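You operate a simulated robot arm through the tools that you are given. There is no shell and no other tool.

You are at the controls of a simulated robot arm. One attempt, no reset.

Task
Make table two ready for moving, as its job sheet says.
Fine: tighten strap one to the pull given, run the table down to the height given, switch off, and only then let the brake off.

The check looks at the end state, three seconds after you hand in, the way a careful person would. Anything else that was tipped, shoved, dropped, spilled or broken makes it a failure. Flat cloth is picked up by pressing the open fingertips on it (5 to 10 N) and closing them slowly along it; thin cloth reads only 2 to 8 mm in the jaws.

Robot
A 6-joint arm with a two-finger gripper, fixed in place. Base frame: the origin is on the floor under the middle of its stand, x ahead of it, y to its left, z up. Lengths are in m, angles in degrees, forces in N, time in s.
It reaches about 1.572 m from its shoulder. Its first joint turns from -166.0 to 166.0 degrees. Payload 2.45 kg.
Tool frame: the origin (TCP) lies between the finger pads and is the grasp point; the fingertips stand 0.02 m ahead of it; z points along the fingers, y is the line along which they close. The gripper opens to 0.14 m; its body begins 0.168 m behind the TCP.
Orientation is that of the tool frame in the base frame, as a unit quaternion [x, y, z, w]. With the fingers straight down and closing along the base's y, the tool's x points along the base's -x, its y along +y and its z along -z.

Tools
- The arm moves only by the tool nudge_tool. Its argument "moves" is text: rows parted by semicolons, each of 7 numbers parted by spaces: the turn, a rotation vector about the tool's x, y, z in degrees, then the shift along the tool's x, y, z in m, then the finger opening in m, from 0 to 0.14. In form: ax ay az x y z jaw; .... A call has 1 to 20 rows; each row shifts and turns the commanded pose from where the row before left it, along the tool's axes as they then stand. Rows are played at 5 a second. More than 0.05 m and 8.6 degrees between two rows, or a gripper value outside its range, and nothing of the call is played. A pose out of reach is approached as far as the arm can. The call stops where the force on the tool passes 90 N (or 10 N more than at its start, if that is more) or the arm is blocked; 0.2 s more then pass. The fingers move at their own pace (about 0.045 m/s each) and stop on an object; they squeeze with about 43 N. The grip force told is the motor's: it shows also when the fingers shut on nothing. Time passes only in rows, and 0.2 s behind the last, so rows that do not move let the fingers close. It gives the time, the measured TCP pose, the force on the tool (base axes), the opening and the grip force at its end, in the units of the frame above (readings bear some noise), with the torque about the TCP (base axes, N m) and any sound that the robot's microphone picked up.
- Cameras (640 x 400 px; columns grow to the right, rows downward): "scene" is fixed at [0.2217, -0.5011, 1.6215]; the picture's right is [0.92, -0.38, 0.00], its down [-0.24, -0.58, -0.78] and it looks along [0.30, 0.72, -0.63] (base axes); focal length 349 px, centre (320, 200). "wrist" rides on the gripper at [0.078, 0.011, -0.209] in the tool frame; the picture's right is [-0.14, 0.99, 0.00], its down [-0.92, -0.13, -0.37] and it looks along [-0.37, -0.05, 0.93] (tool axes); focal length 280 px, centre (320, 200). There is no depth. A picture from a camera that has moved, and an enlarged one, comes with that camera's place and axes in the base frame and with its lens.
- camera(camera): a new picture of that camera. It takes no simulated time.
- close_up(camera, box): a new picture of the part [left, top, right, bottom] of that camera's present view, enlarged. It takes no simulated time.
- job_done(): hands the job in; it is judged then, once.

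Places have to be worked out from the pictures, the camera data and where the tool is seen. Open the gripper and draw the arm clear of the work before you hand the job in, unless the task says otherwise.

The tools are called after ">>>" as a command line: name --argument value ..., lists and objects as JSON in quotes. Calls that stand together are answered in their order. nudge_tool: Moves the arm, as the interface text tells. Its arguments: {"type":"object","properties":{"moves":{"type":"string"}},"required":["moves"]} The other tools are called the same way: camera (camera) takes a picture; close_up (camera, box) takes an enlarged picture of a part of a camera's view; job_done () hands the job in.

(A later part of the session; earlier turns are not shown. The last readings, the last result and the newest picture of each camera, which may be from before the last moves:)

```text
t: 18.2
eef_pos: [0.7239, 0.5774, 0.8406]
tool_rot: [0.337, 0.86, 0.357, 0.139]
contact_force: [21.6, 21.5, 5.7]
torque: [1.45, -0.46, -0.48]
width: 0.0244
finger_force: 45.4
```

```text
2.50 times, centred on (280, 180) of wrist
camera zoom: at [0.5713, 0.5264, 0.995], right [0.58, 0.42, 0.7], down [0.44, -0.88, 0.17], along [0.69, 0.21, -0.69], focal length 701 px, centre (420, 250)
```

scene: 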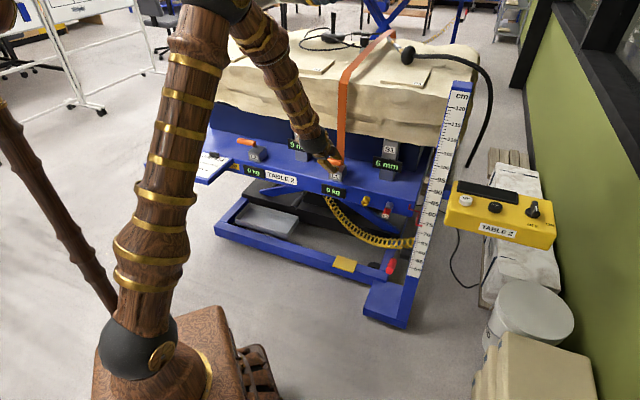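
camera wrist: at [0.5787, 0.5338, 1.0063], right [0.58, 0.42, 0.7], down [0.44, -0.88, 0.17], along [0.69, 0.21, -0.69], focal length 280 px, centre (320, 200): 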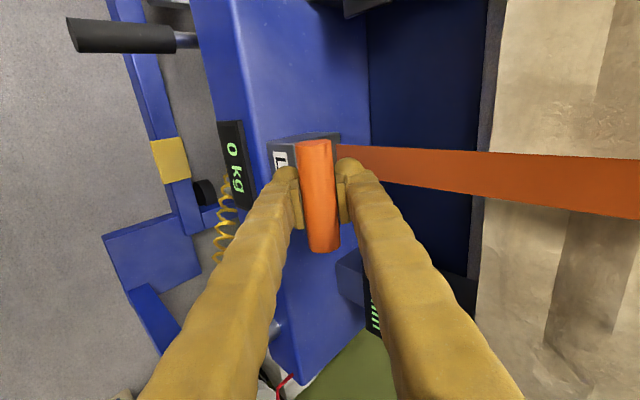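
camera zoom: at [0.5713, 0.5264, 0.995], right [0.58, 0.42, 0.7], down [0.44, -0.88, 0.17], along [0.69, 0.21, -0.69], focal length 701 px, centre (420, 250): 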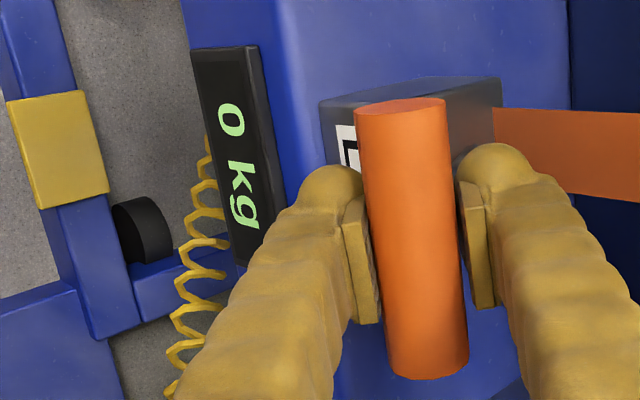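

Going outward builds up about 30 N against me, with the display still 0 kg. I go back and test the other way, inward-and-up.

>>> nudge_tool --moves "0 0 0 0 0.005 0 0.02; 0 0 0 0 0.005 0 0.02; 0 0 0 0 0.005 0 0.02; 0 0 0 0 0 0 0.02"

>>> nudge_tool --moves "0 0 0 0 0.005 0 0.02; 0 0 0 0 0.005 0 0.02; 0 0 0 0 0.005 0 0.02"

>>> close_up --camera "wrist" --box '[200, 100, 360, 260]'

```text
t: 19.2
eef_pos: [0.7325, 0.5834, 0.8516]
tool_rot: [0.337, 0.86, 0.357, 0.14]
contact_force: [-17.5, -21.0, 23.1]
torque: [0.88, 0.82, -1.36]
width: 0.0218
finger_force: 44.8
```

```text
t: 20.1
eef_pos: [0.7329, 0.5853, 0.8534]
tool_rot: [0.34, 0.862, 0.349, 0.136]
contact_force: [-8.0, -6.8, -1.0]
torque: [0.92, 0.77, -1.45]
width: 0.0214
finger_force: 44.6
stopped in row 3: the force on the tool passed its limit at 94 N (the readings are from after the stop); the commanded pose is now the measured one
```

```text
2.50 times, centred on (280, 180) of wrist
camera zoom: at [0.582, 0.5376, 1.0099], right [0.59, 0.43, 0.69], down [0.44, -0.88, 0.18], along [0.68, 0.2, -0.7], focal length 701 px, centre (420, 250)
```

zoom: 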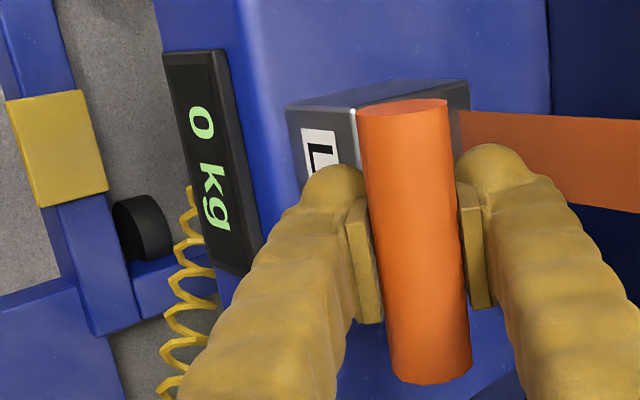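

Inward is a hard stop, so the working stroke is outward and down, swinging about a pivot near n = 0.988, z = 0.795 with a radius of about 0.084 m. I swing the tool with the lever by 15° in three small rows and check.

>>> nudge_tool --moves "-5 0 0 0 -0.0073 0.0003 0.02; -5 0 0 0 -0.0073 0.0003 0.02; -5 0 0 0 -0.0073 0.0003 0.02; 0 0 0 0 0 0 0.02"

>>> close_up --camera "wrist" --box '[180, 80, 400, 260]'

```text
t: 21.1
eef_pos: [0.7239, 0.5758, 0.8347]
tool_rot: [0.316, 0.81, 0.461, 0.176]
contact_force: [11.0, 30.4, -10.6]
torque: [0.71, 0.91, -0.88]
width: 0.0219
finger_force: 44.7
```

```text
2.22 times, centred on (290, 170) of wrist
camera zoom: at [0.5497, 0.5002, 0.9515], right [0.45, 0.28, 0.85], down [0.42, -0.9, 0.08], along [0.79, 0.33, -0.52], focal length 623 px, centre (387, 267)
```

zoom: 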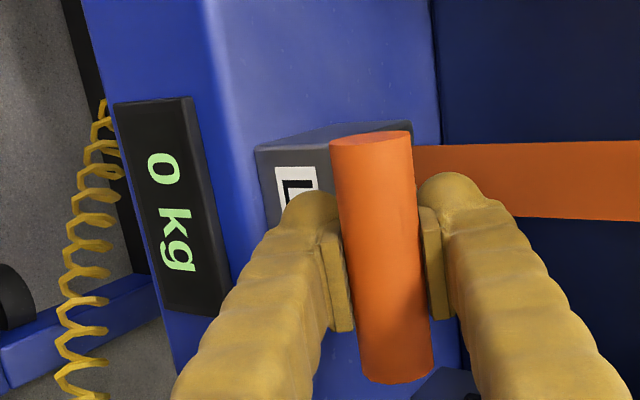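

The lever swung 15° with little tangential resistance, but about 30 N pulls the tool inward, so my path is too far out. I correct 4 mm inward along tool z (and 2 mm sideways) and read again.

>>> nudge_tool --moves "0 0 0 0.001 0 0.002 0.02; 0 0 0 0.001 0 0.002 0.02; 0 0 0 0 0 0 0.02"

>>> camera --camera "scene"

>>> camera --camera "wrist"

```text
t: 21.9
eef_pos: [0.7263, 0.5785, 0.8333]
tool_rot: [0.316, 0.811, 0.46, 0.175]
contact_force: [-15.4, -28.4, 19.2]
torque: [0.93, 0.98, -0.64]
width: 0.0217
finger_force: 44.7
```

```text
taken
```

scene: 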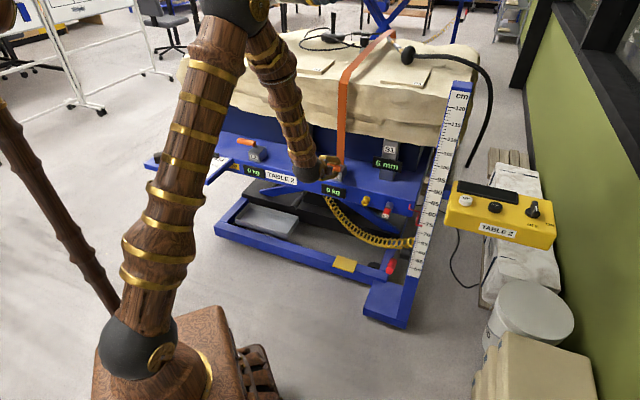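

```text
taken
camera wrist: at [0.552, 0.5027, 0.9508], right [0.45, 0.28, 0.85], down [0.42, -0.9, 0.07], along [0.79, 0.32, -0.52], focal length 280 px, centre (320, 200)
```

wrist: 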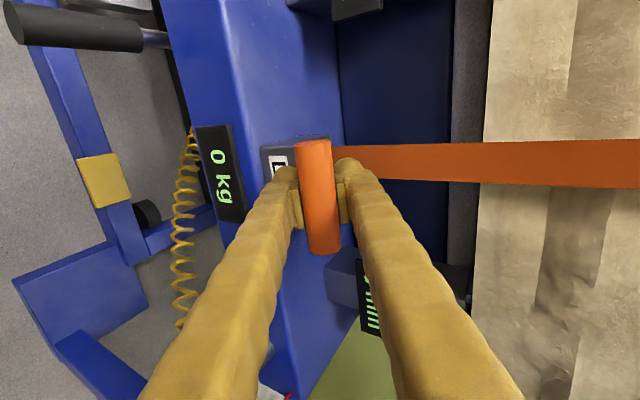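

Four millimetres flips the pull from +31 N to -37 N, so the true path lies 2 mm back; the pivot works out near n = 0.996, z = 0.803, r = 0.085. I correct and swing another 15° with the refined arc.

>>> nudge_tool --moves "0 0 0 0 0 -0.002 0.02; -5 0 0 0 -0.0073 0.0014 0.02; -5 0 0 0 -0.0073 0.0014 0.02; -5 0 0 0 -0.0073 0.0014 0.02; 0 0 0 0 0 0 0.02"

>>> camera --camera "wrist"

```text
t: 23.1
eef_pos: [0.7372, 0.5556, 0.8175]
tool_rot: [0.288, 0.744, 0.563, 0.216]
contact_force: [-14.1, 30.0, 2.3]
torque: [0.34, 0.62, -0.46]
width: 0.0213
finger_force: 44.5
out of reach, approached as far as the arm can: row 2, 3, 4
```

```text
taken
camera wrist: at [0.5462, 0.4605, 0.8843], right [0.29, 0.11, 0.95], down [0.42, -0.91, -0.03], along [0.86, 0.41, -0.3], focal length 280 px, centre (320, 200)
```

wrist: 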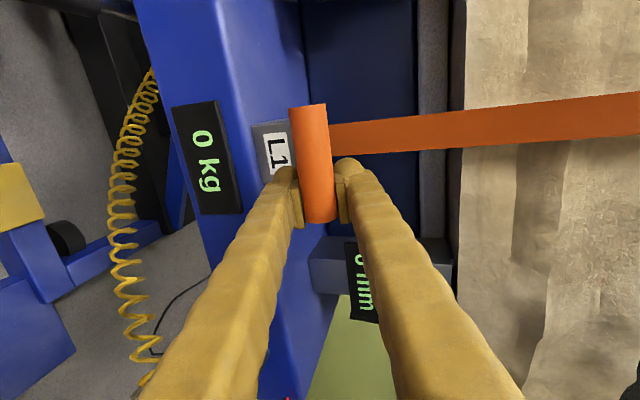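

The arm hit its reach limit and slid 25 mm along the grip toward the mast; the lever is now about 27° into the stroke and the display is still 0 kg. I open the jaws slightly to see whether the lever springs back or stays.

>>> nudge_tool --moves "0 0 0 0 0 0 0.04; 0 0 0 0 0 0 0.06; 0 0 0 0 0 0 0.06; 0 0 0 0 0 0 0.06"

>>> camera --camera "wrist"

>>> camera --camera "scene"

```text
t: 24.1
eef_pos: [0.7365, 0.5544, 0.8182]
tool_rot: [0.287, 0.745, 0.562, 0.215]
contact_force: [1.8, -0.3, 4.1]
torque: [0.04, 0.09, -0.01]
width: 0.0626
finger_force: 1.5
```

```text
taken
camera wrist: at [0.5464, 0.4603, 0.8845], right [0.29, 0.11, 0.95], down [0.42, -0.91, -0.03], along [0.86, 0.41, -0.31], focal length 280 px, centre (320, 200)
```

wrist: 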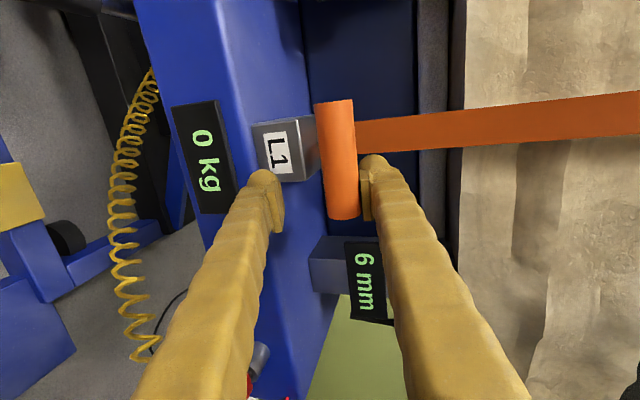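

```text
taken
```

scene: 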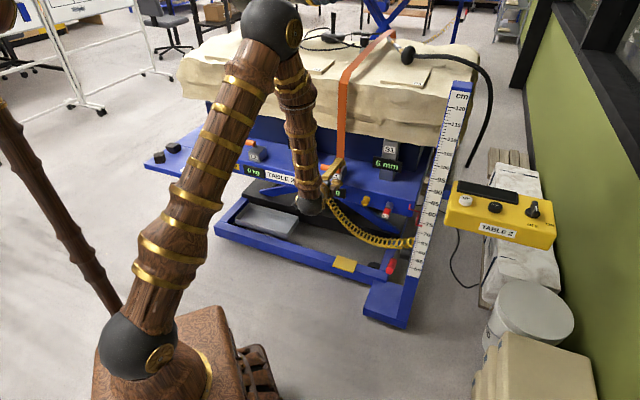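

The lever is spring-loaded upward and now rests against the upper finger, so a press from above makes the stroke and it returns by itself. I raise to let it return gently, draw back clear, and roll the tool back so I can press the grip from above with the fingertips.

>>> nudge_tool --moves "0 0 0 0 0.0145 -0.004 0.06; 0 0 0 0 0.0145 -0.004 0.06; 0 0 0 0 0 -0.04 0.06; 0 0 0 0 0 -0.05 0.06; 0 0 0 0 0.048 -0.0137 0.06; 0 0 0 0 0.048 -0.0137 0.06; 0 0 -8.2 0 0 0 0.06; 0 0 -8.2 0 0 0 0.06; 0 0 -8.2 0 0 0 0.06; 0 0 -8.2 0 0 0 0.06; 0 0 -8.2 0 0 0 0.06; 0 0 -8.2 0 0 0 0.06; 0 0 -8.2 0 0 0 0.06; 0 0 -8.2 0 0 0 0.06; 0 0 -8.2 0 0 0 0.06; 0 0 -8.2 0 0 0 0.06; 0 0 -8 0 0 0 0.06; 0 0 0 0 0 0 0.06"

>>> camera --camera "wrist"

>>> camera --camera "scene"

```text
t: 27.9
eef_pos: [0.6819, 0.4911, 0.9764]
tool_rot: [-0.319, 0.732, 0.247, 0.549]
contact_force: [-0.4, -0.9, -0.1]
torque: [0.01, 0.0, -0.02]
width: 0.0603
finger_force: 0.0
out of reach, approached as far as the arm can: row 17
```

```text
taken
camera wrist: at [0.5235, 0.3334, 0.9583], right [-0.7, 0.7, 0.14], down [0.04, -0.17, 0.99], along [0.71, 0.7, 0.09], focal length 280 px, centre (320, 200)
```

wrist: 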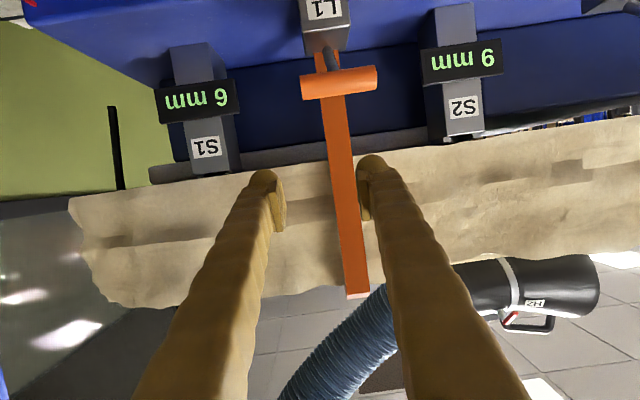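

```text
taken
```

scene: 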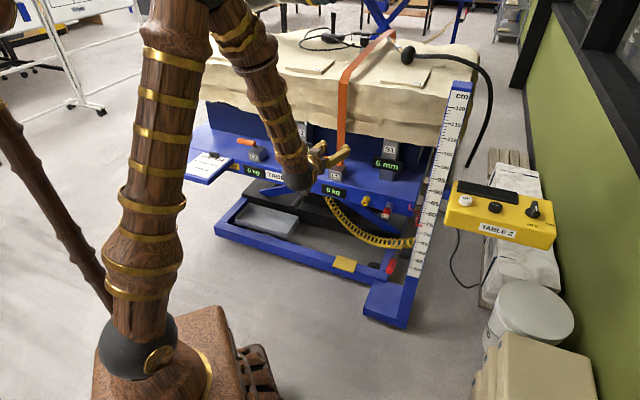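

The lever is back up. I now pitch the tool about 50° downward with the jaws nearly closed, so the fingertips point down over the front of the table.

>>> nudge_tool --moves "0 8.3 0 0 0 0 0.02; 0 8.3 0 0 0 0 0.02; 0 8.3 0 0 0 0 0.02; 0 8.3 0 0 0 0 0.02; 0 8.3 0 0 0 0 0.02; 0 8.3 0 0 0 0 0.02; 0 0 0 0 0 0 0.02"

>>> camera --camera "wrist"

```text
t: 29.7
eef_pos: [0.6696, 0.5257, 0.9885]
tool_rot: [-0.305, 0.911, 0.178, 0.214]
contact_force: [0.3, 0.9, 0.7]
torque: [0.02, 0.01, -0.01]
width: 0.02
finger_force: 0.0
out of reach, approached as far as the arm can: row 5
stopped in row 7: the arm was blocked; the commanded pose is now the measured one
```

```text
taken
camera wrist: at [0.5477, 0.4017, 1.1273], right [-0.53, 0.81, 0.26], down [0.64, 0.18, 0.75], along [0.56, 0.56, -0.61], focal length 280 px, centre (320, 200)
```

wrist: 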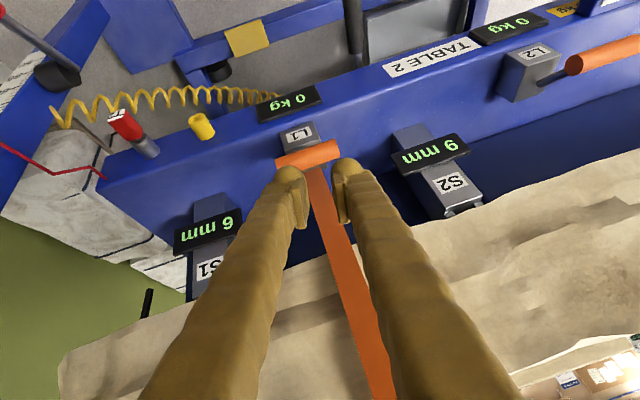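

The arm stopped as blocked with no contact force, likely at a joint limit; I look at the scene to be sure nothing was touched.

>>> camera --camera "scene"

>>> close_up --camera "scene" --box '[200, 60, 420, 210]'

```text
taken
```

scene: 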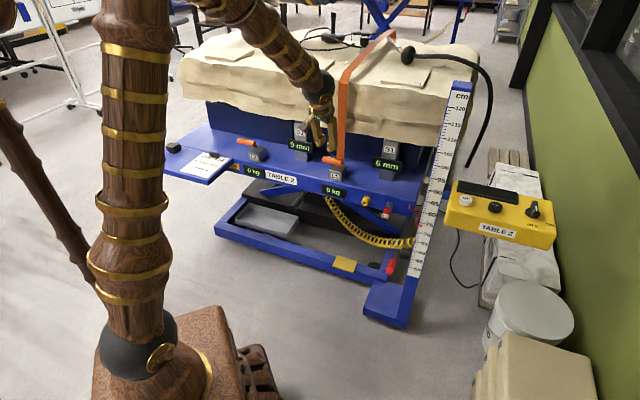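

```text
2.67 times, centred on (310, 135) of scene
camera zoom: at [0.2217, -0.5011, 1.6215], right [0.92, -0.38, 0.0], down [-0.24, -0.58, -0.78], along [0.3, 0.72, -0.63], focal length 931 px, centre (347, 373)
```

zoom: 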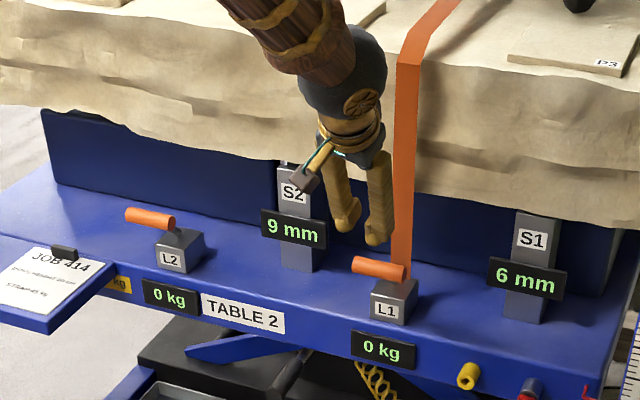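

Nothing touched; the tool ended a little rolled. I correct the orientation by about 15° in two steps to get the fingers pitched down with the closing line along the table edge.

>>> nudge_tool --moves "0 0 0 0 0 -0.02 0.02; 3.33 3.6 -5.73 0 0 0 0.02; 3.33 3.6 -5.73 0 0 0 0.02; 0 0 0 0 0 0 0.02"

>>> camera --camera "wrist"

```text
t: 30.7
eef_pos: [0.6657, 0.5168, 1.0049]
tool_rot: [-0.392, 0.896, 0.084, 0.19]
contact_force: [-0.6, -0.1, 0.4]
torque: [-0.02, 0.01, 0.0]
width: 0.0198
finger_force: 0.1
```

```text
taken
camera wrist: at [0.5509, 0.4095, 1.1629], right [-0.64, 0.76, 0.06], down [0.56, 0.42, 0.71], along [0.52, 0.49, -0.7], focal length 280 px, centre (320, 200)
```

wrist: 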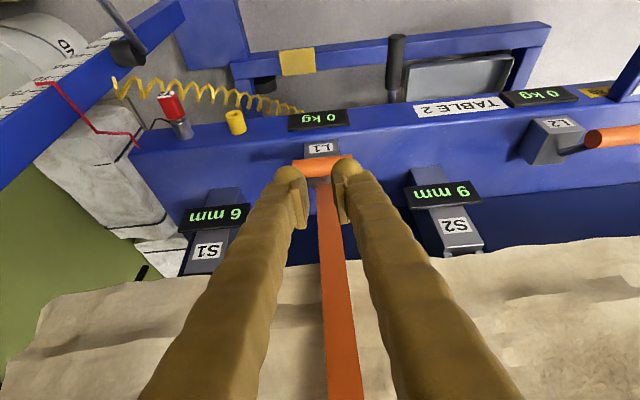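

The orientation is now as wanted (fingers 66° below horizontal, closing along the edge). I move to just above the L1 grip.

>>> nudge_tool --moves "0 0 0 -0.0103 0.0007 0.0374 0.02; 0 0 0 -0.0103 0.0007 0.0374 0.02; 0 0 0 -0.0103 0.0007 0.0374 0.02; 0 0 0 0 0 0 0.02"

>>> camera --camera "wrist"

>>> close_up --camera "scene" --box '[250, 80, 410, 210]'

```text
t: 31.7
eef_pos: [0.7129, 0.5735, 0.9105]
tool_rot: [-0.392, 0.896, 0.083, 0.19]
contact_force: [-0.1, 0.2, 0.7]
torque: [0.0, 0.02, 0.04]
width: 0.0202
finger_force: 0.0
```

```text
taken
camera wrist: at [0.5995, 0.4658, 1.0692], right [-0.64, 0.76, 0.06], down [0.56, 0.42, 0.71], along [0.52, 0.49, -0.7], focal length 280 px, centre (320, 200)
```

wrist: 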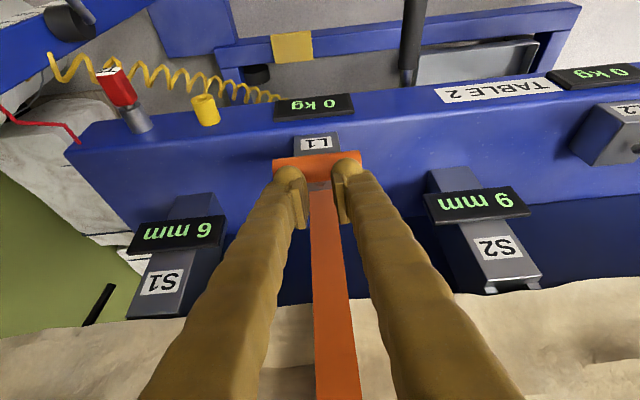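

```text
3.08 times, centred on (330, 145) of scene
camera zoom: at [0.2217, -0.5011, 1.6215], right [0.92, -0.38, 0.0], down [-0.24, -0.58, -0.78], along [0.3, 0.72, -0.63], focal length 1074 px, centre (289, 369)
```

zoom: 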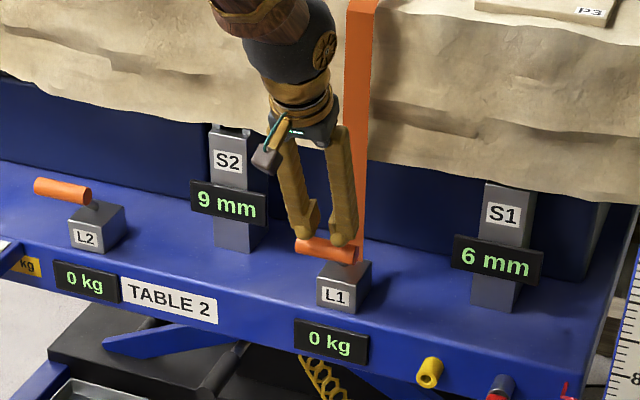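

I close the last gap onto the top of the grip and press down along the arc to about 20° of stroke, watching force and sound.

>>> nudge_tool --moves "0 0 0 -0.0047 0 0.024 0.02; 0 0 0 0.0026 0 0.0059 0.02; 0 0 0 0.0068 0 0.0046 0.02; 0 0 0 0.0068 0 0.0046 0.02; 0 0 0 0.0052 0 0.0053 0.02; 0 0 0 0.0052 0 0.0053 0.02; 0 0 0 0 0 0 0.02"

>>> camera --camera "wrist"

>>> close_up --camera "scene" --box '[250, 80, 410, 210]'

```text
t: 33.3
eef_pos: [0.7138, 0.5736, 0.8608]
tool_rot: [-0.393, 0.896, 0.084, 0.19]
contact_force: [-0.4, 1.7, 5.6]
torque: [0.13, 0.13, -0.11]
width: 0.0213
finger_force: 1.3
```

```text
taken
camera wrist: at [0.5994, 0.4656, 1.019], right [-0.64, 0.76, 0.06], down [0.56, 0.42, 0.71], along [0.52, 0.49, -0.7], focal length 280 px, centre (320, 200)
```

wrist: 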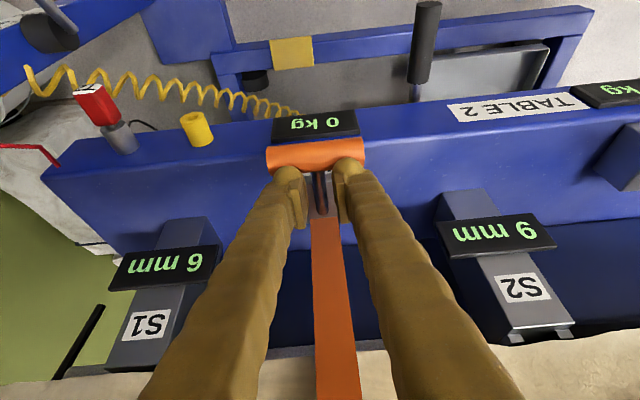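

```text
3.08 times, centred on (330, 145) of scene
camera zoom: at [0.2217, -0.5011, 1.6215], right [0.92, -0.38, 0.0], down [-0.24, -0.58, -0.78], along [0.3, 0.72, -0.63], focal length 1074 px, centre (289, 369)
```

zoom: 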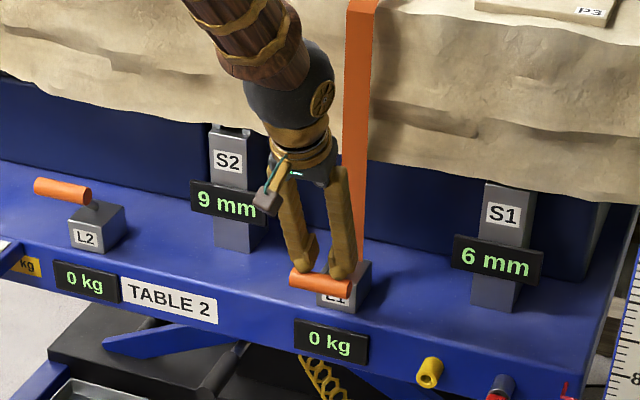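

The lever goes down with only about 6 N. I press on along the arc to about 105° of lever angle.

>>> nudge_tool --moves "0 0 0 0.0042 0 0.0062 0.02; 0 0 0 0.0042 0 0.0062 0.02; 0 0 0 0.003 0 0.0068 0.02; 0 0 0 0.003 0 0.0068 0.02; 0 0 0 0.0018 0 0.0073 0.02; 0 0 0 0.0018 0 0.0073 0.02; 0 0 0 0 0 0 0.02"

>>> camera --camera "wrist"

>>> close_up --camera "scene" --box '[250, 80, 410, 210]'

```text
t: 34.5
eef_pos: [0.7167, 0.576, 0.8349]
tool_rot: [-0.391, 0.894, 0.085, 0.2]
contact_force: [6.8, 7.6, 8.3]
torque: [0.19, 0.07, -0.2]
width: 0.0201
finger_force: 0.6
stopped in row 6: the force on the tool passed its limit at 97 N (the readings are from after the stop); the commanded pose is now the measured one
```

```text
taken
camera wrist: at [0.6002, 0.4668, 0.9904], right [-0.64, 0.76, 0.06], down [0.55, 0.41, 0.72], along [0.53, 0.49, -0.69], focal length 280 px, centre (320, 200)
```

wrist: 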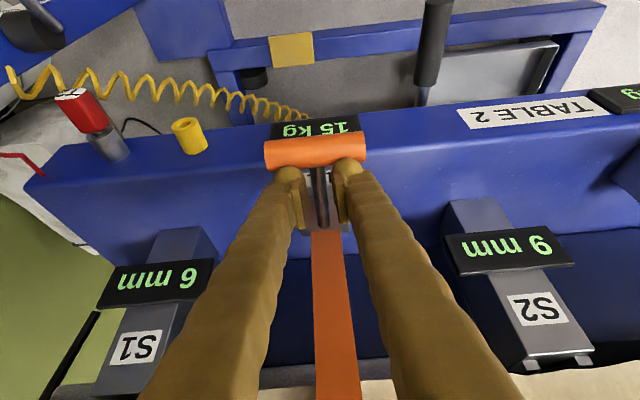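

```text
3.08 times, centred on (330, 145) of scene
camera zoom: at [0.2217, -0.5011, 1.6215], right [0.92, -0.38, 0.0], down [-0.24, -0.58, -0.78], along [0.3, 0.72, -0.63], focal length 1074 px, centre (289, 369)
```

zoom: 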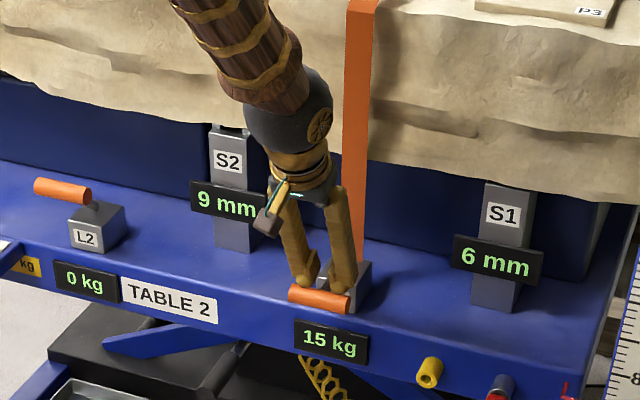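

The full stroke clicks the display to 15 kg, so three strokes make 45 kg. I lift to let the lever return to its rest, then look before the second stroke.

>>> nudge_tool --moves "0 0 0 -0.006 0 -0.0145 0.02; 0 0 0 -0.008 0 -0.0143 0.02; 0 0 0 -0.009 0 -0.0142 0.02; 0 0 0 -0.009 0 -0.014 0.02; 0 0 0 0 0 0 0.02; 0 0 0 0 0 0 0.02"

>>> camera --camera "wrist"

>>> close_up --camera "scene" --box '[250, 80, 410, 210]'

```text
t: 35.9
eef_pos: [0.7208, 0.5793, 0.8984]
tool_rot: [-0.391, 0.895, 0.084, 0.197]
contact_force: [-1.5, -2.4, 4.8]
torque: [-0.14, -0.04, -0.03]
width: 0.0201
finger_force: 0.1
```

```text
taken
camera wrist: at [0.6038, 0.4694, 1.0547], right [-0.64, 0.76, 0.06], down [0.56, 0.41, 0.72], along [0.53, 0.49, -0.69], focal length 280 px, centre (320, 200)
```

wrist: 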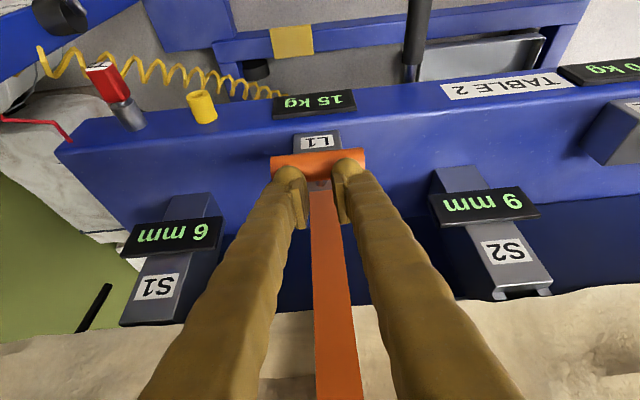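

```text
3.08 times, centred on (330, 145) of scene
camera zoom: at [0.2217, -0.5011, 1.6215], right [0.92, -0.38, 0.0], down [-0.24, -0.58, -0.78], along [0.3, 0.72, -0.63], focal length 1074 px, centre (289, 369)
```

zoom: 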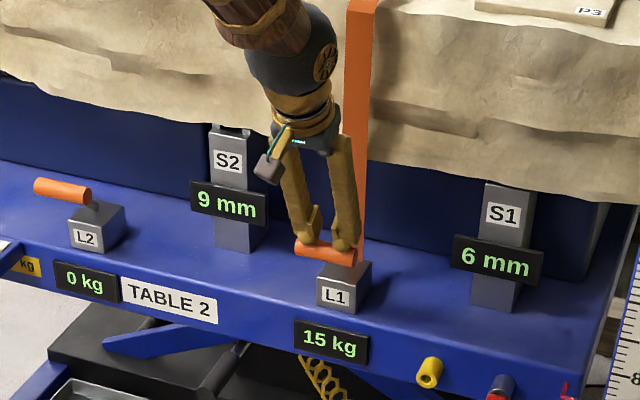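

Display holds 15 kg and the lever is nearly up. I raise 10 mm more to be sure of full return, then make the second stroke.

>>> nudge_tool --moves "0 0 0 -0.0042 0 -0.0091 0.02; 0 0 0 0 0 0 0.02; 0 0 0 0.005 0 0.0109 0.02; 0 0 0 0.0059 0 0.0105 0.02; 0 0 0 0.008 0 0.0089 0.02; 0 0 0 0.008 0 0.0089 0.02; 0 0 0 0.0033 0 0.0073 0.02; 0 0 0 0.0033 0 0.0073 0.02; 0 0 0 0.0016 0 0.0058 0.02; 0 0 0 0.0004 0 0.002 0.02; 0 0 0 0 0 0 0.02"

>>> close_up --camera "scene" --box '[250, 80, 410, 210]'

>>> camera --camera "wrist"

```text
t: 38.3
eef_pos: [0.7138, 0.5746, 0.8377]
tool_rot: [-0.392, 0.895, 0.085, 0.197]
contact_force: [0.9, 0.7, 8.3]
torque: [0.06, 0.16, -0.02]
width: 0.0201
finger_force: 0.1
```

```text
3.08 times, centred on (330, 145) of scene
camera zoom: at [0.2217, -0.5011, 1.6215], right [0.92, -0.38, 0.0], down [-0.24, -0.58, -0.78], along [0.3, 0.72, -0.63], focal length 1074 px, centre (289, 369)
```

zoom: 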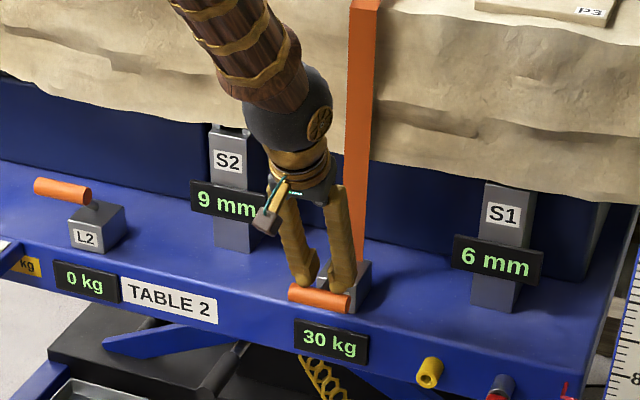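

```text
taken
camera wrist: at [0.5986, 0.4651, 0.9935], right [-0.64, 0.76, 0.06], down [0.56, 0.41, 0.72], along [0.53, 0.49, -0.69], focal length 280 px, centre (320, 200)
```

wrist: 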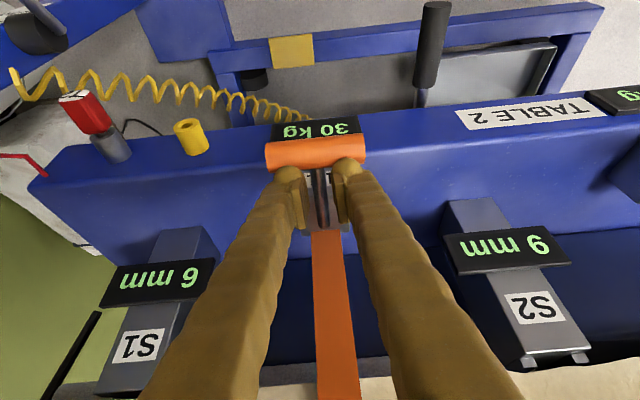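

Second stroke gives 30 kg. I let the lever return fully and make the third stroke the same way.

>>> nudge_tool --moves "0 0 0 -0.0091 0 -0.0151 0.02; 0 0 0 -0.0091 0 -0.0151 0.02; 0 0 0 -0.0091 0 -0.0151 0.02; 0 0 0 -0.0091 0 -0.0151 0.02; 0 0 0 0 0 0 0.02; 0 0 0 0 0 0 0.02; 0 0 0 0 0 0 0.02; 0 0 0 0.005 0 0.0109 0.02; 0 0 0 0.0059 0 0.0105 0.02; 0 0 0 0.008 0 0.0089 0.02; 0 0 0 0.008 0 0.0089 0.02; 0 0 0 0.0033 0 0.0073 0.02; 0 0 0 0.0033 0 0.0073 0.02; 0 0 0 0.0016 0 0.0058 0.02; 0 0 0 0.0004 0 0.002 0.02; 0 0 0 0 0 0 0.02"

>>> close_up --camera "scene" --box '[250, 80, 410, 210]'

```text
t: 41.7
eef_pos: [0.7161, 0.5758, 0.837]
tool_rot: [-0.391, 0.895, 0.084, 0.198]
contact_force: [2.5, 1.3, 8.5]
torque: [0.07, 0.16, 0.03]
width: 0.0192
finger_force: 0.0
```

```text
3.08 times, centred on (330, 145) of scene
camera zoom: at [0.2217, -0.5011, 1.6215], right [0.92, -0.38, 0.0], down [-0.24, -0.58, -0.78], along [0.3, 0.72, -0.63], focal length 1074 px, centre (289, 369)
```

zoom: 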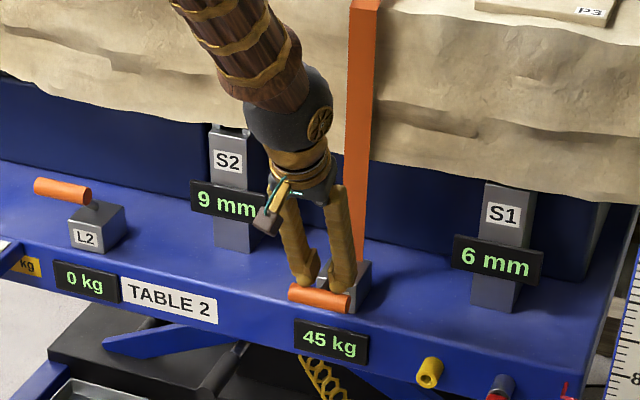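

The display reads 45 kg. I lift straight off so the lever returns without another stroke, and draw back from the table.

>>> nudge_tool --moves "0 0 0 -0.0091 0 -0.0151 0.02; 0 0 0 -0.0091 0 -0.0151 0.02; 0 0 0 -0.0091 0 -0.0151 0.02; 0 0 0 -0.0091 0 -0.0151 0.02; 0 0 0 -0.004 0 -0.01 0.02; 0 0 0 0 0 -0.045 0.02; 0 0 0 0 0 -0.045 0.02; 0 0 0 0.03 0 -0.03 0.02; 0 0 0 0.03 0 -0.03 0.02; 0 0 0 0 0 0 0.02"

>>> camera --camera "wrist"

>>> close_up --camera "scene" --box '[210, 130, 450, 330]'

>>> close_up --camera "wrist" --box '[60, 20, 220, 120]'

```text
t: 43.9
eef_pos: [0.6411, 0.495, 1.0321]
tool_rot: [-0.391, 0.895, 0.084, 0.196]
contact_force: [-0.2, 0.0, 0.0]
torque: [0.01, 0.01, -0.01]
width: 0.0199
finger_force: 0.1
```

```text
taken
camera wrist: at [0.5257, 0.3859, 1.1872], right [-0.64, 0.76, 0.06], down [0.56, 0.41, 0.72], along [0.53, 0.49, -0.69], focal length 280 px, centre (320, 200)
```

wrist: 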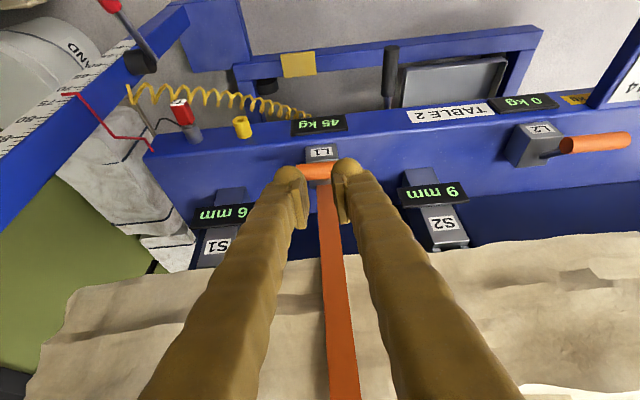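

```text
2.00 times, centred on (330, 230) of scene
camera zoom: at [0.2217, -0.5011, 1.6215], right [0.92, -0.38, 0.0], down [-0.24, -0.58, -0.78], along [0.3, 0.72, -0.63], focal length 698 px, centre (300, 140)
```

zoom: 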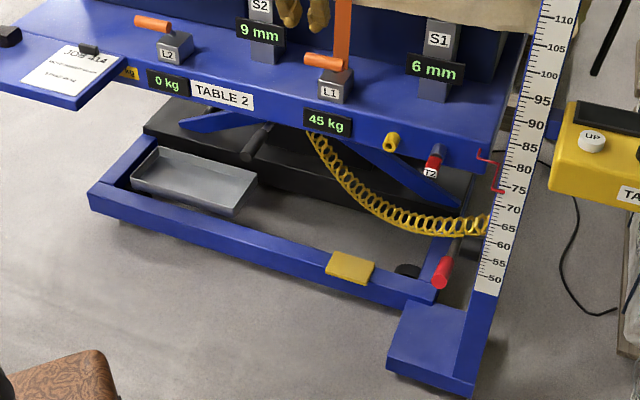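

```text
4.00 times, centred on (140, 70) of wrist
camera zoom: at [0.5257, 0.3859, 1.1872], right [-0.64, 0.76, 0.06], down [0.56, 0.41, 0.72], along [0.53, 0.49, -0.69], focal length 1122 px, centre (1040, 720)
```

zoom: 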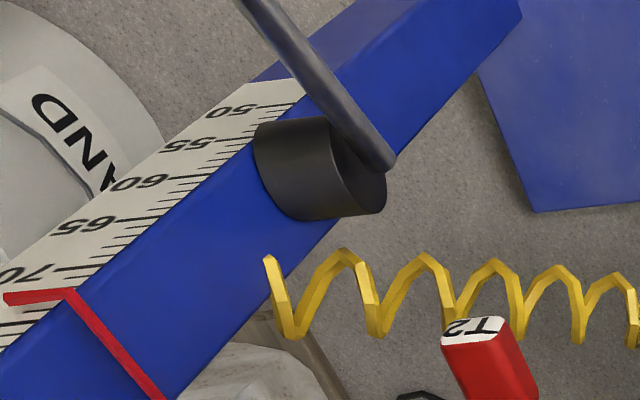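

The strap stands at 45 kg and the lever is back up. Now I raise the tool, point it straight down and travel on the robot side of the mast toward the pendant.

>>> nudge_tool --moves "0 0 0 -0.021 0 -0.045 0.06; 0 0 0 -0.021 0 -0.045 0.06; 0 0 0 -0.021 0 -0.045 0.06; 0 8 0 0 0 0 0.06; 0 8 0 0 0 0 0.06; 0 8 0 0 0 0 0.06; 0 0 0 0.0273 -0.036 0 0.06; 0 0 0 0.0273 -0.036 0 0.06; 0 0 0 0.0273 -0.036 0 0.06; 0 0 0 0.0273 -0.036 0 0.06; 0 0 0 0.0273 -0.036 0 0.06; 0 0 0 0.0273 -0.036 0 0.06; 0 0 0 0.0273 -0.036 0 0.06; 0 0 0 0.0273 -0.036 0 0.06; 0 0 0 0.0273 -0.036 0 0.06; 0 0 0 0.0273 -0.036 0 0.06; 0 0 0 0 0 0 0.06"

>>> camera --camera "wrist"

>>> camera --camera "scene"

```text
t: 47.5
eef_pos: [0.7213, 0.0542, 1.1755]
tool_rot: [-0.401, 0.916, 0.002, 0.006]
contact_force: [-1.0, 0.2, 0.3]
torque: [0.0, -0.04, 0.02]
width: 0.0599
finger_force: 0.1
```

```text
taken
camera wrist: at [0.6574, 0.0024, 1.3822], right [-0.63, 0.77, 0.0], down [0.71, 0.59, 0.38], along [0.3, 0.24, -0.92], focal length 280 px, centre (320, 200)
```

wrist: 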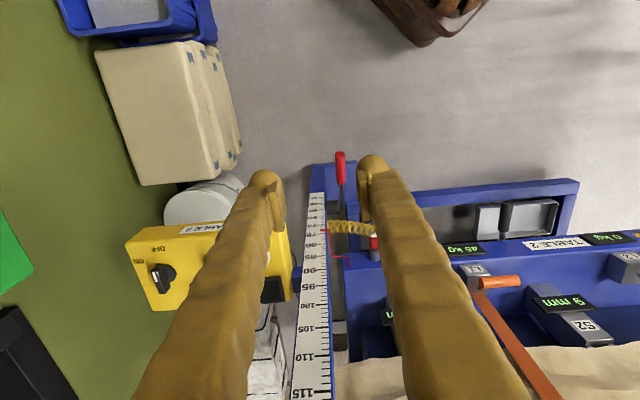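

```text
taken
```

scene: 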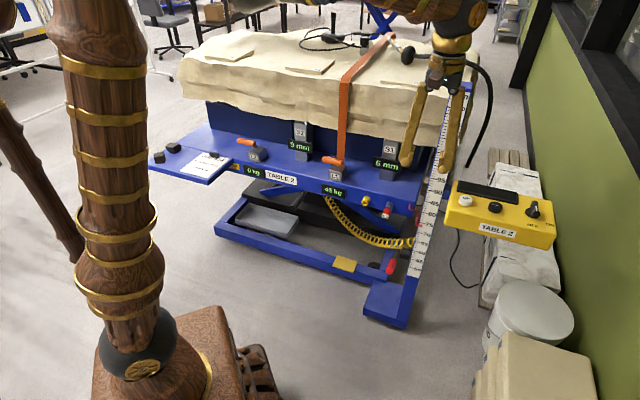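

The view confirms the layout. I go on to stand about 0.15 m above the knob and look straight at it.

>>> nudge_tool --moves "0 0 0 -0.0236 -0.0363 0.0078 0.08; 0 0 0 -0.0236 -0.0363 0.0078 0.08; 0 0 0 -0.0236 -0.0363 0.0078 0.08; 0 0 0 -0.0236 -0.0363 0.0078 0.08; 0 0 0 -0.0236 -0.0363 0.0078 0.08; 0 0 0 -0.0236 -0.0363 0.0078 0.08; 0 0 0 -0.0236 -0.0363 0.0078 0.08; 0 0 0 -0.0236 -0.0363 0.0078 0.08; 0 0 0 -0.0236 -0.0363 0.0078 0.08; 0 0 0 0 0 0 0.08"

>>> camera --camera "wrist"

>>> close_up --camera "wrist" --box '[240, 80, 440, 220]'

>>> close_up --camera "scene" --box '[430, 130, 590, 260]'

```text
t: 49.7
eef_pos: [1.1078, -0.0158, 1.1099]
tool_rot: [-0.4, 0.916, 0.002, 0.007]
contact_force: [0.0, 0.0, 0.5]
torque: [0.01, -0.03, 0.02]
width: 0.0798
finger_force: 0.1
```

```text
taken
camera wrist: at [1.0435, -0.0674, 1.3173], right [-0.63, 0.77, 0.0], down [0.72, 0.59, 0.38], along [0.3, 0.24, -0.92], focal length 280 px, centre (320, 200)
```

wrist: 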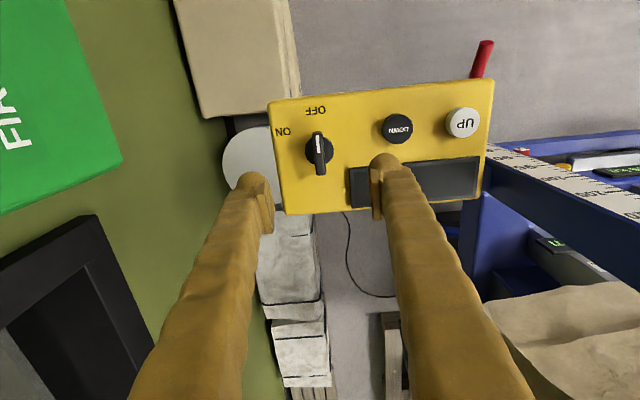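

```text
2.86 times, centred on (340, 150) of wrist
camera zoom: at [1.0435, -0.0674, 1.3173], right [-0.63, 0.77, 0.0], down [0.72, 0.59, 0.38], along [0.3, 0.24, -0.92], focal length 801 px, centre (263, 343)
```

zoom: 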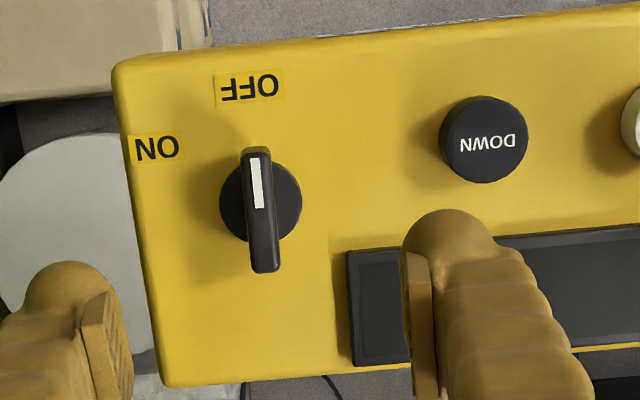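

```text
3.08 times, centred on (510, 195) of scene
camera zoom: at [0.2217, -0.5011, 1.6215], right [0.92, -0.38, 0.0], down [-0.24, -0.58, -0.78], along [0.3, 0.72, -0.63], focal length 1074 px, centre (-265, 215)
```

zoom: 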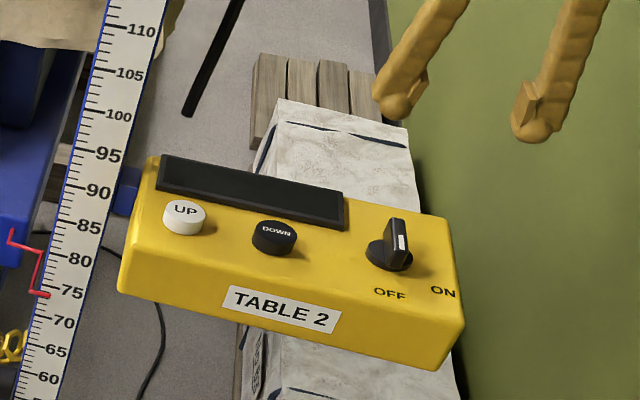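

The knob axis is at about (1.110, -0.016), bar top near z 0.964, marker at OFF; the bar lies almost along tool x, so the jaws will close across it. I narrow the jaws to 0.05 and go down to just above it.

>>> nudge_tool --moves "0 0 1.5 0 -0.001 0.0275 0.05; 0 0 1 0 -0.001 0.0275 0.05; 0 0 0 0 0 0.0275 0.05; 0 0 0 0 0 0.0225 0.05; 0 0 0 0 0 0 0.05"

>>> camera --camera "wrist"

>>> close_up --camera "scene" --box '[470, 150, 590, 250]'

```text
t: 50.9
eef_pos: [1.1066, -0.0135, 1.0034]
tool_rot: [-0.38, 0.925, 0.002, 0.007]
contact_force: [0.5, 1.5, -0.9]
torque: [-0.01, -0.01, 0.01]
width: 0.0502
finger_force: 0.0
```

```text
taken
camera wrist: at [1.0413, -0.0627, 1.2101], right [-0.6, 0.8, 0.0], down [0.74, 0.55, 0.38], along [0.31, 0.23, -0.92], focal length 280 px, centre (320, 200)
```

wrist: 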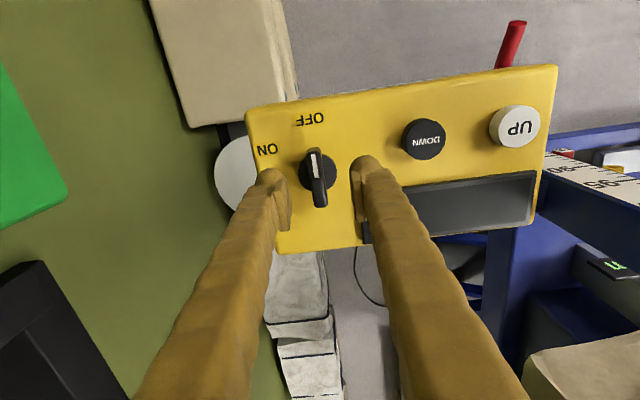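

```text
4.00 times, centred on (530, 200) of scene
camera zoom: at [0.2217, -0.5011, 1.6215], right [0.92, -0.38, 0.0], down [-0.24, -0.58, -0.78], along [0.3, 0.72, -0.63], focal length 1396 px, centre (-520, 200)
```

zoom: 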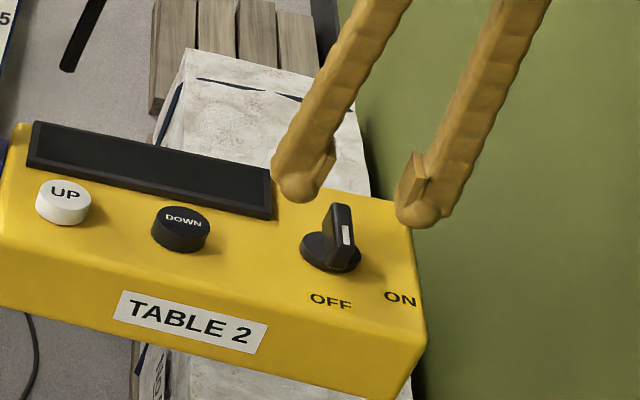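

The bar is aligned with tool x and centred to within 3 mm. I shift that and go down so the fingertips straddle the bar.

>>> nudge_tool --moves "0 0 0 0 -0.003 0.012 0.05; 0 0 0 0 0 0.012 0.05; 0 0 0 0 0 0.01 0.05; 0 0 0 0 0 0 0.05"

>>> camera --camera "wrist"

>>> close_up --camera "scene" --box '[470, 150, 590, 250]'

```text
t: 51.9
eef_pos: [1.1088, -0.0178, 0.9694]
tool_rot: [-0.38, 0.925, 0.001, 0.007]
contact_force: [-0.2, 0.3, -0.3]
torque: [0.02, 0.03, 0.01]
width: 0.05
finger_force: 0.1
```

```text
taken
camera wrist: at [1.0433, -0.0668, 1.1749], right [-0.6, 0.8, 0.0], down [0.74, 0.55, 0.38], along [0.31, 0.23, -0.92], focal length 280 px, centre (320, 200)
```

wrist: 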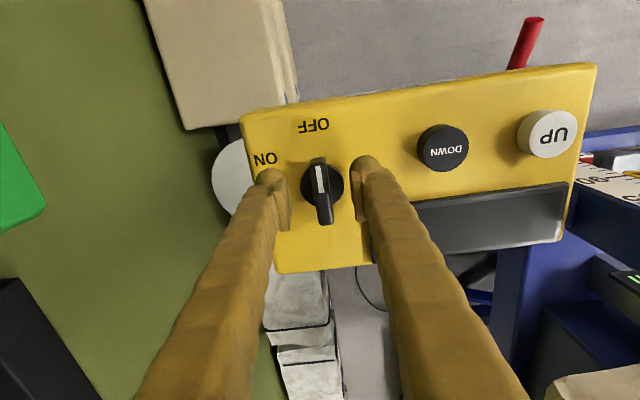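

```text
4.00 times, centred on (530, 200) of scene
camera zoom: at [0.2217, -0.5011, 1.6215], right [0.92, -0.38, 0.0], down [-0.24, -0.58, -0.78], along [0.3, 0.72, -0.63], focal length 1396 px, centre (-520, 200)
```

zoom: 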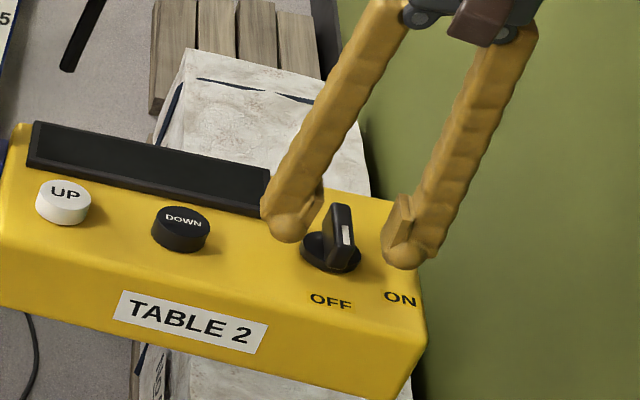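

The bar stands between the tips. I centre by 2 mm, lower 4 mm more and close the jaws on the bar.

>>> nudge_tool --moves "0 0 0 -0.002 0.002 0.004 0.05; 0 0 0 0 0 0 0.03; 0 0 0 0 0 0 0.01; 0 0 0 0 0 0 0.005; 0 0 0 0 0 0 0.005; 0 0 0 0 0 0 0.005"

>>> close_up --camera "wrist" --box '[220, 100, 420, 240]'

```text
t: 53.3
eef_pos: [1.11, -0.0139, 0.9627]
tool_rot: [-0.38, 0.925, 0.002, 0.006]
contact_force: [13.9, -8.6, -3.0]
torque: [-0.04, -0.19, 0.11]
width: 0.013
finger_force: 39.8
```

```text
2.86 times, centred on (320, 170) of wrist
camera zoom: at [1.0435, -0.0641, 1.1711], right [-0.6, 0.8, 0.0], down [0.74, 0.55, 0.38], along [0.31, 0.23, -0.92], focal length 801 px, centre (320, 286)
```

zoom: 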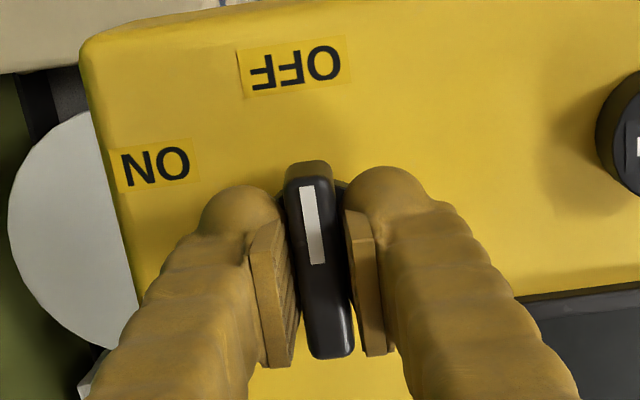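

Gripped (0.013 m). I turn the knob toward ON by 30° first and check torque and display.

>>> nudge_tool --moves "0 0 0 0 -0.001 0 0.005; 0 0 -6 0 0 0 0.005; 0 0 -8 0 0 0 0.005; 0 0 -8 0 0 0 0.005; 0 0 -8 0 0 0 0.005; 0 0 0 0 0 0 0.005"

>>> camera --camera "wrist"

>>> close_up --camera "scene" --box '[430, 150, 590, 250]'

```text
t: 54.7
eef_pos: [1.11, -0.0154, 0.964]
tool_rot: [-0.607, 0.795, 0.001, 0.005]
contact_force: [-28.3, 15.7, -23.4]
torque: [0.21, 0.21, 0.02]
width: 0.0134
finger_force: 39.8
```

```text
taken
camera wrist: at [1.0771, -0.0899, 1.1714], right [-0.92, 0.39, 0.0], down [0.36, 0.85, 0.38], along [0.15, 0.35, -0.93], focal length 280 px, centre (320, 200)
```

wrist: 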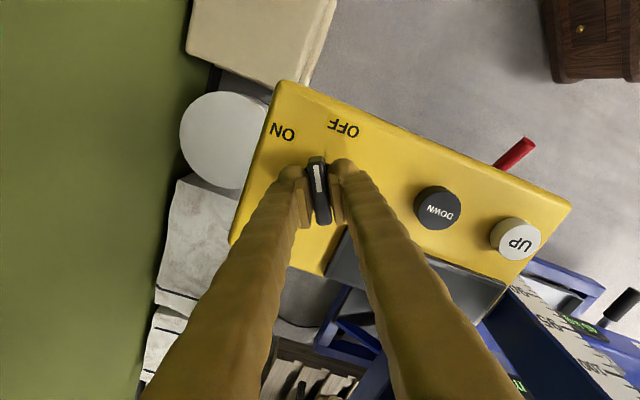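

```text
4.00 times, centred on (510, 200) of scene
camera zoom: at [0.2217, -0.5011, 1.6215], right [0.92, -0.38, 0.0], down [-0.24, -0.58, -0.78], along [0.3, 0.72, -0.63], focal length 1396 px, centre (-440, 200)
```

zoom: 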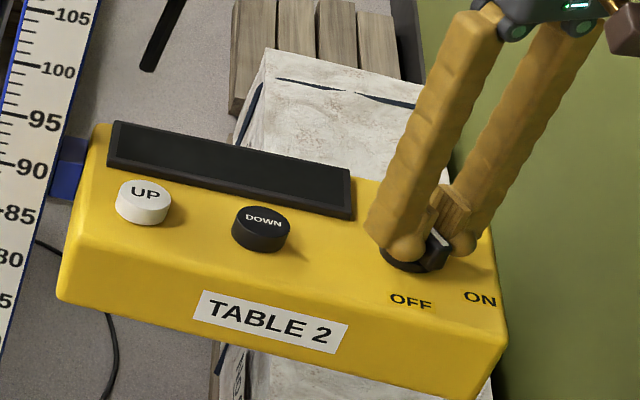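

It turns easily; display still dark. I relieve the small side force and turn 24° more.

>>> nudge_tool --moves "0 0 0 0 0.0015 0.001 0.005; 0 0 -8 0 0 0 0.005; 0 0 -8 0 0 0 0.005; 0 0 -8 0 0 0 0.005; 0 0 0 0 0 0 0.005"

>>> camera --camera "wrist"

>>> close_up --camera "scene" --box '[430, 150, 590, 250]'

```text
t: 55.9
eef_pos: [1.1103, -0.0153, 0.9647]
tool_rot: [0.759, -0.651, 0.003, -0.008]
contact_force: [27.3, 5.0, -2.5]
torque: [0.08, -0.23, 0.0]
width: 0.0132
finger_force: 39.8
```

```text
taken
camera wrist: at [1.1081, -0.0962, 1.172], right [-1.0, -0.02, -0.01], down [-0.02, 0.93, 0.38], along [0.01, 0.38, -0.93], focal length 280 px, centre (320, 200)
```

wrist: 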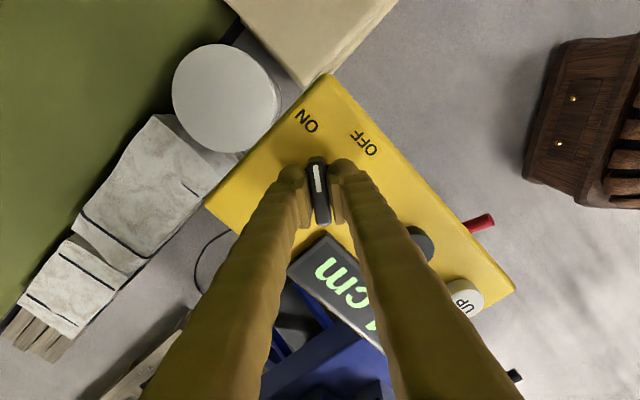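

```text
4.00 times, centred on (510, 200) of scene
camera zoom: at [0.2217, -0.5011, 1.6215], right [0.92, -0.38, 0.0], down [-0.24, -0.58, -0.78], along [0.3, 0.72, -0.63], focal length 1396 px, centre (-440, 200)
```

zoom: 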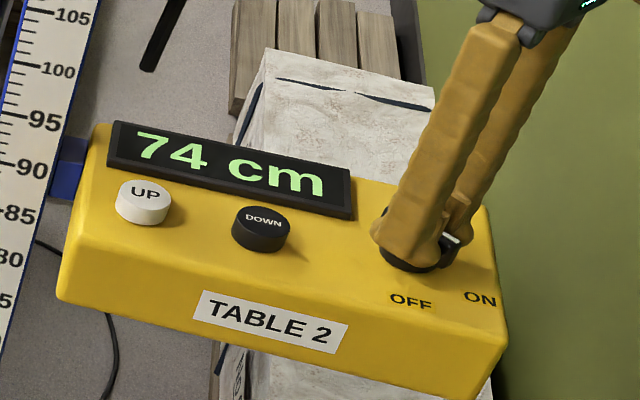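

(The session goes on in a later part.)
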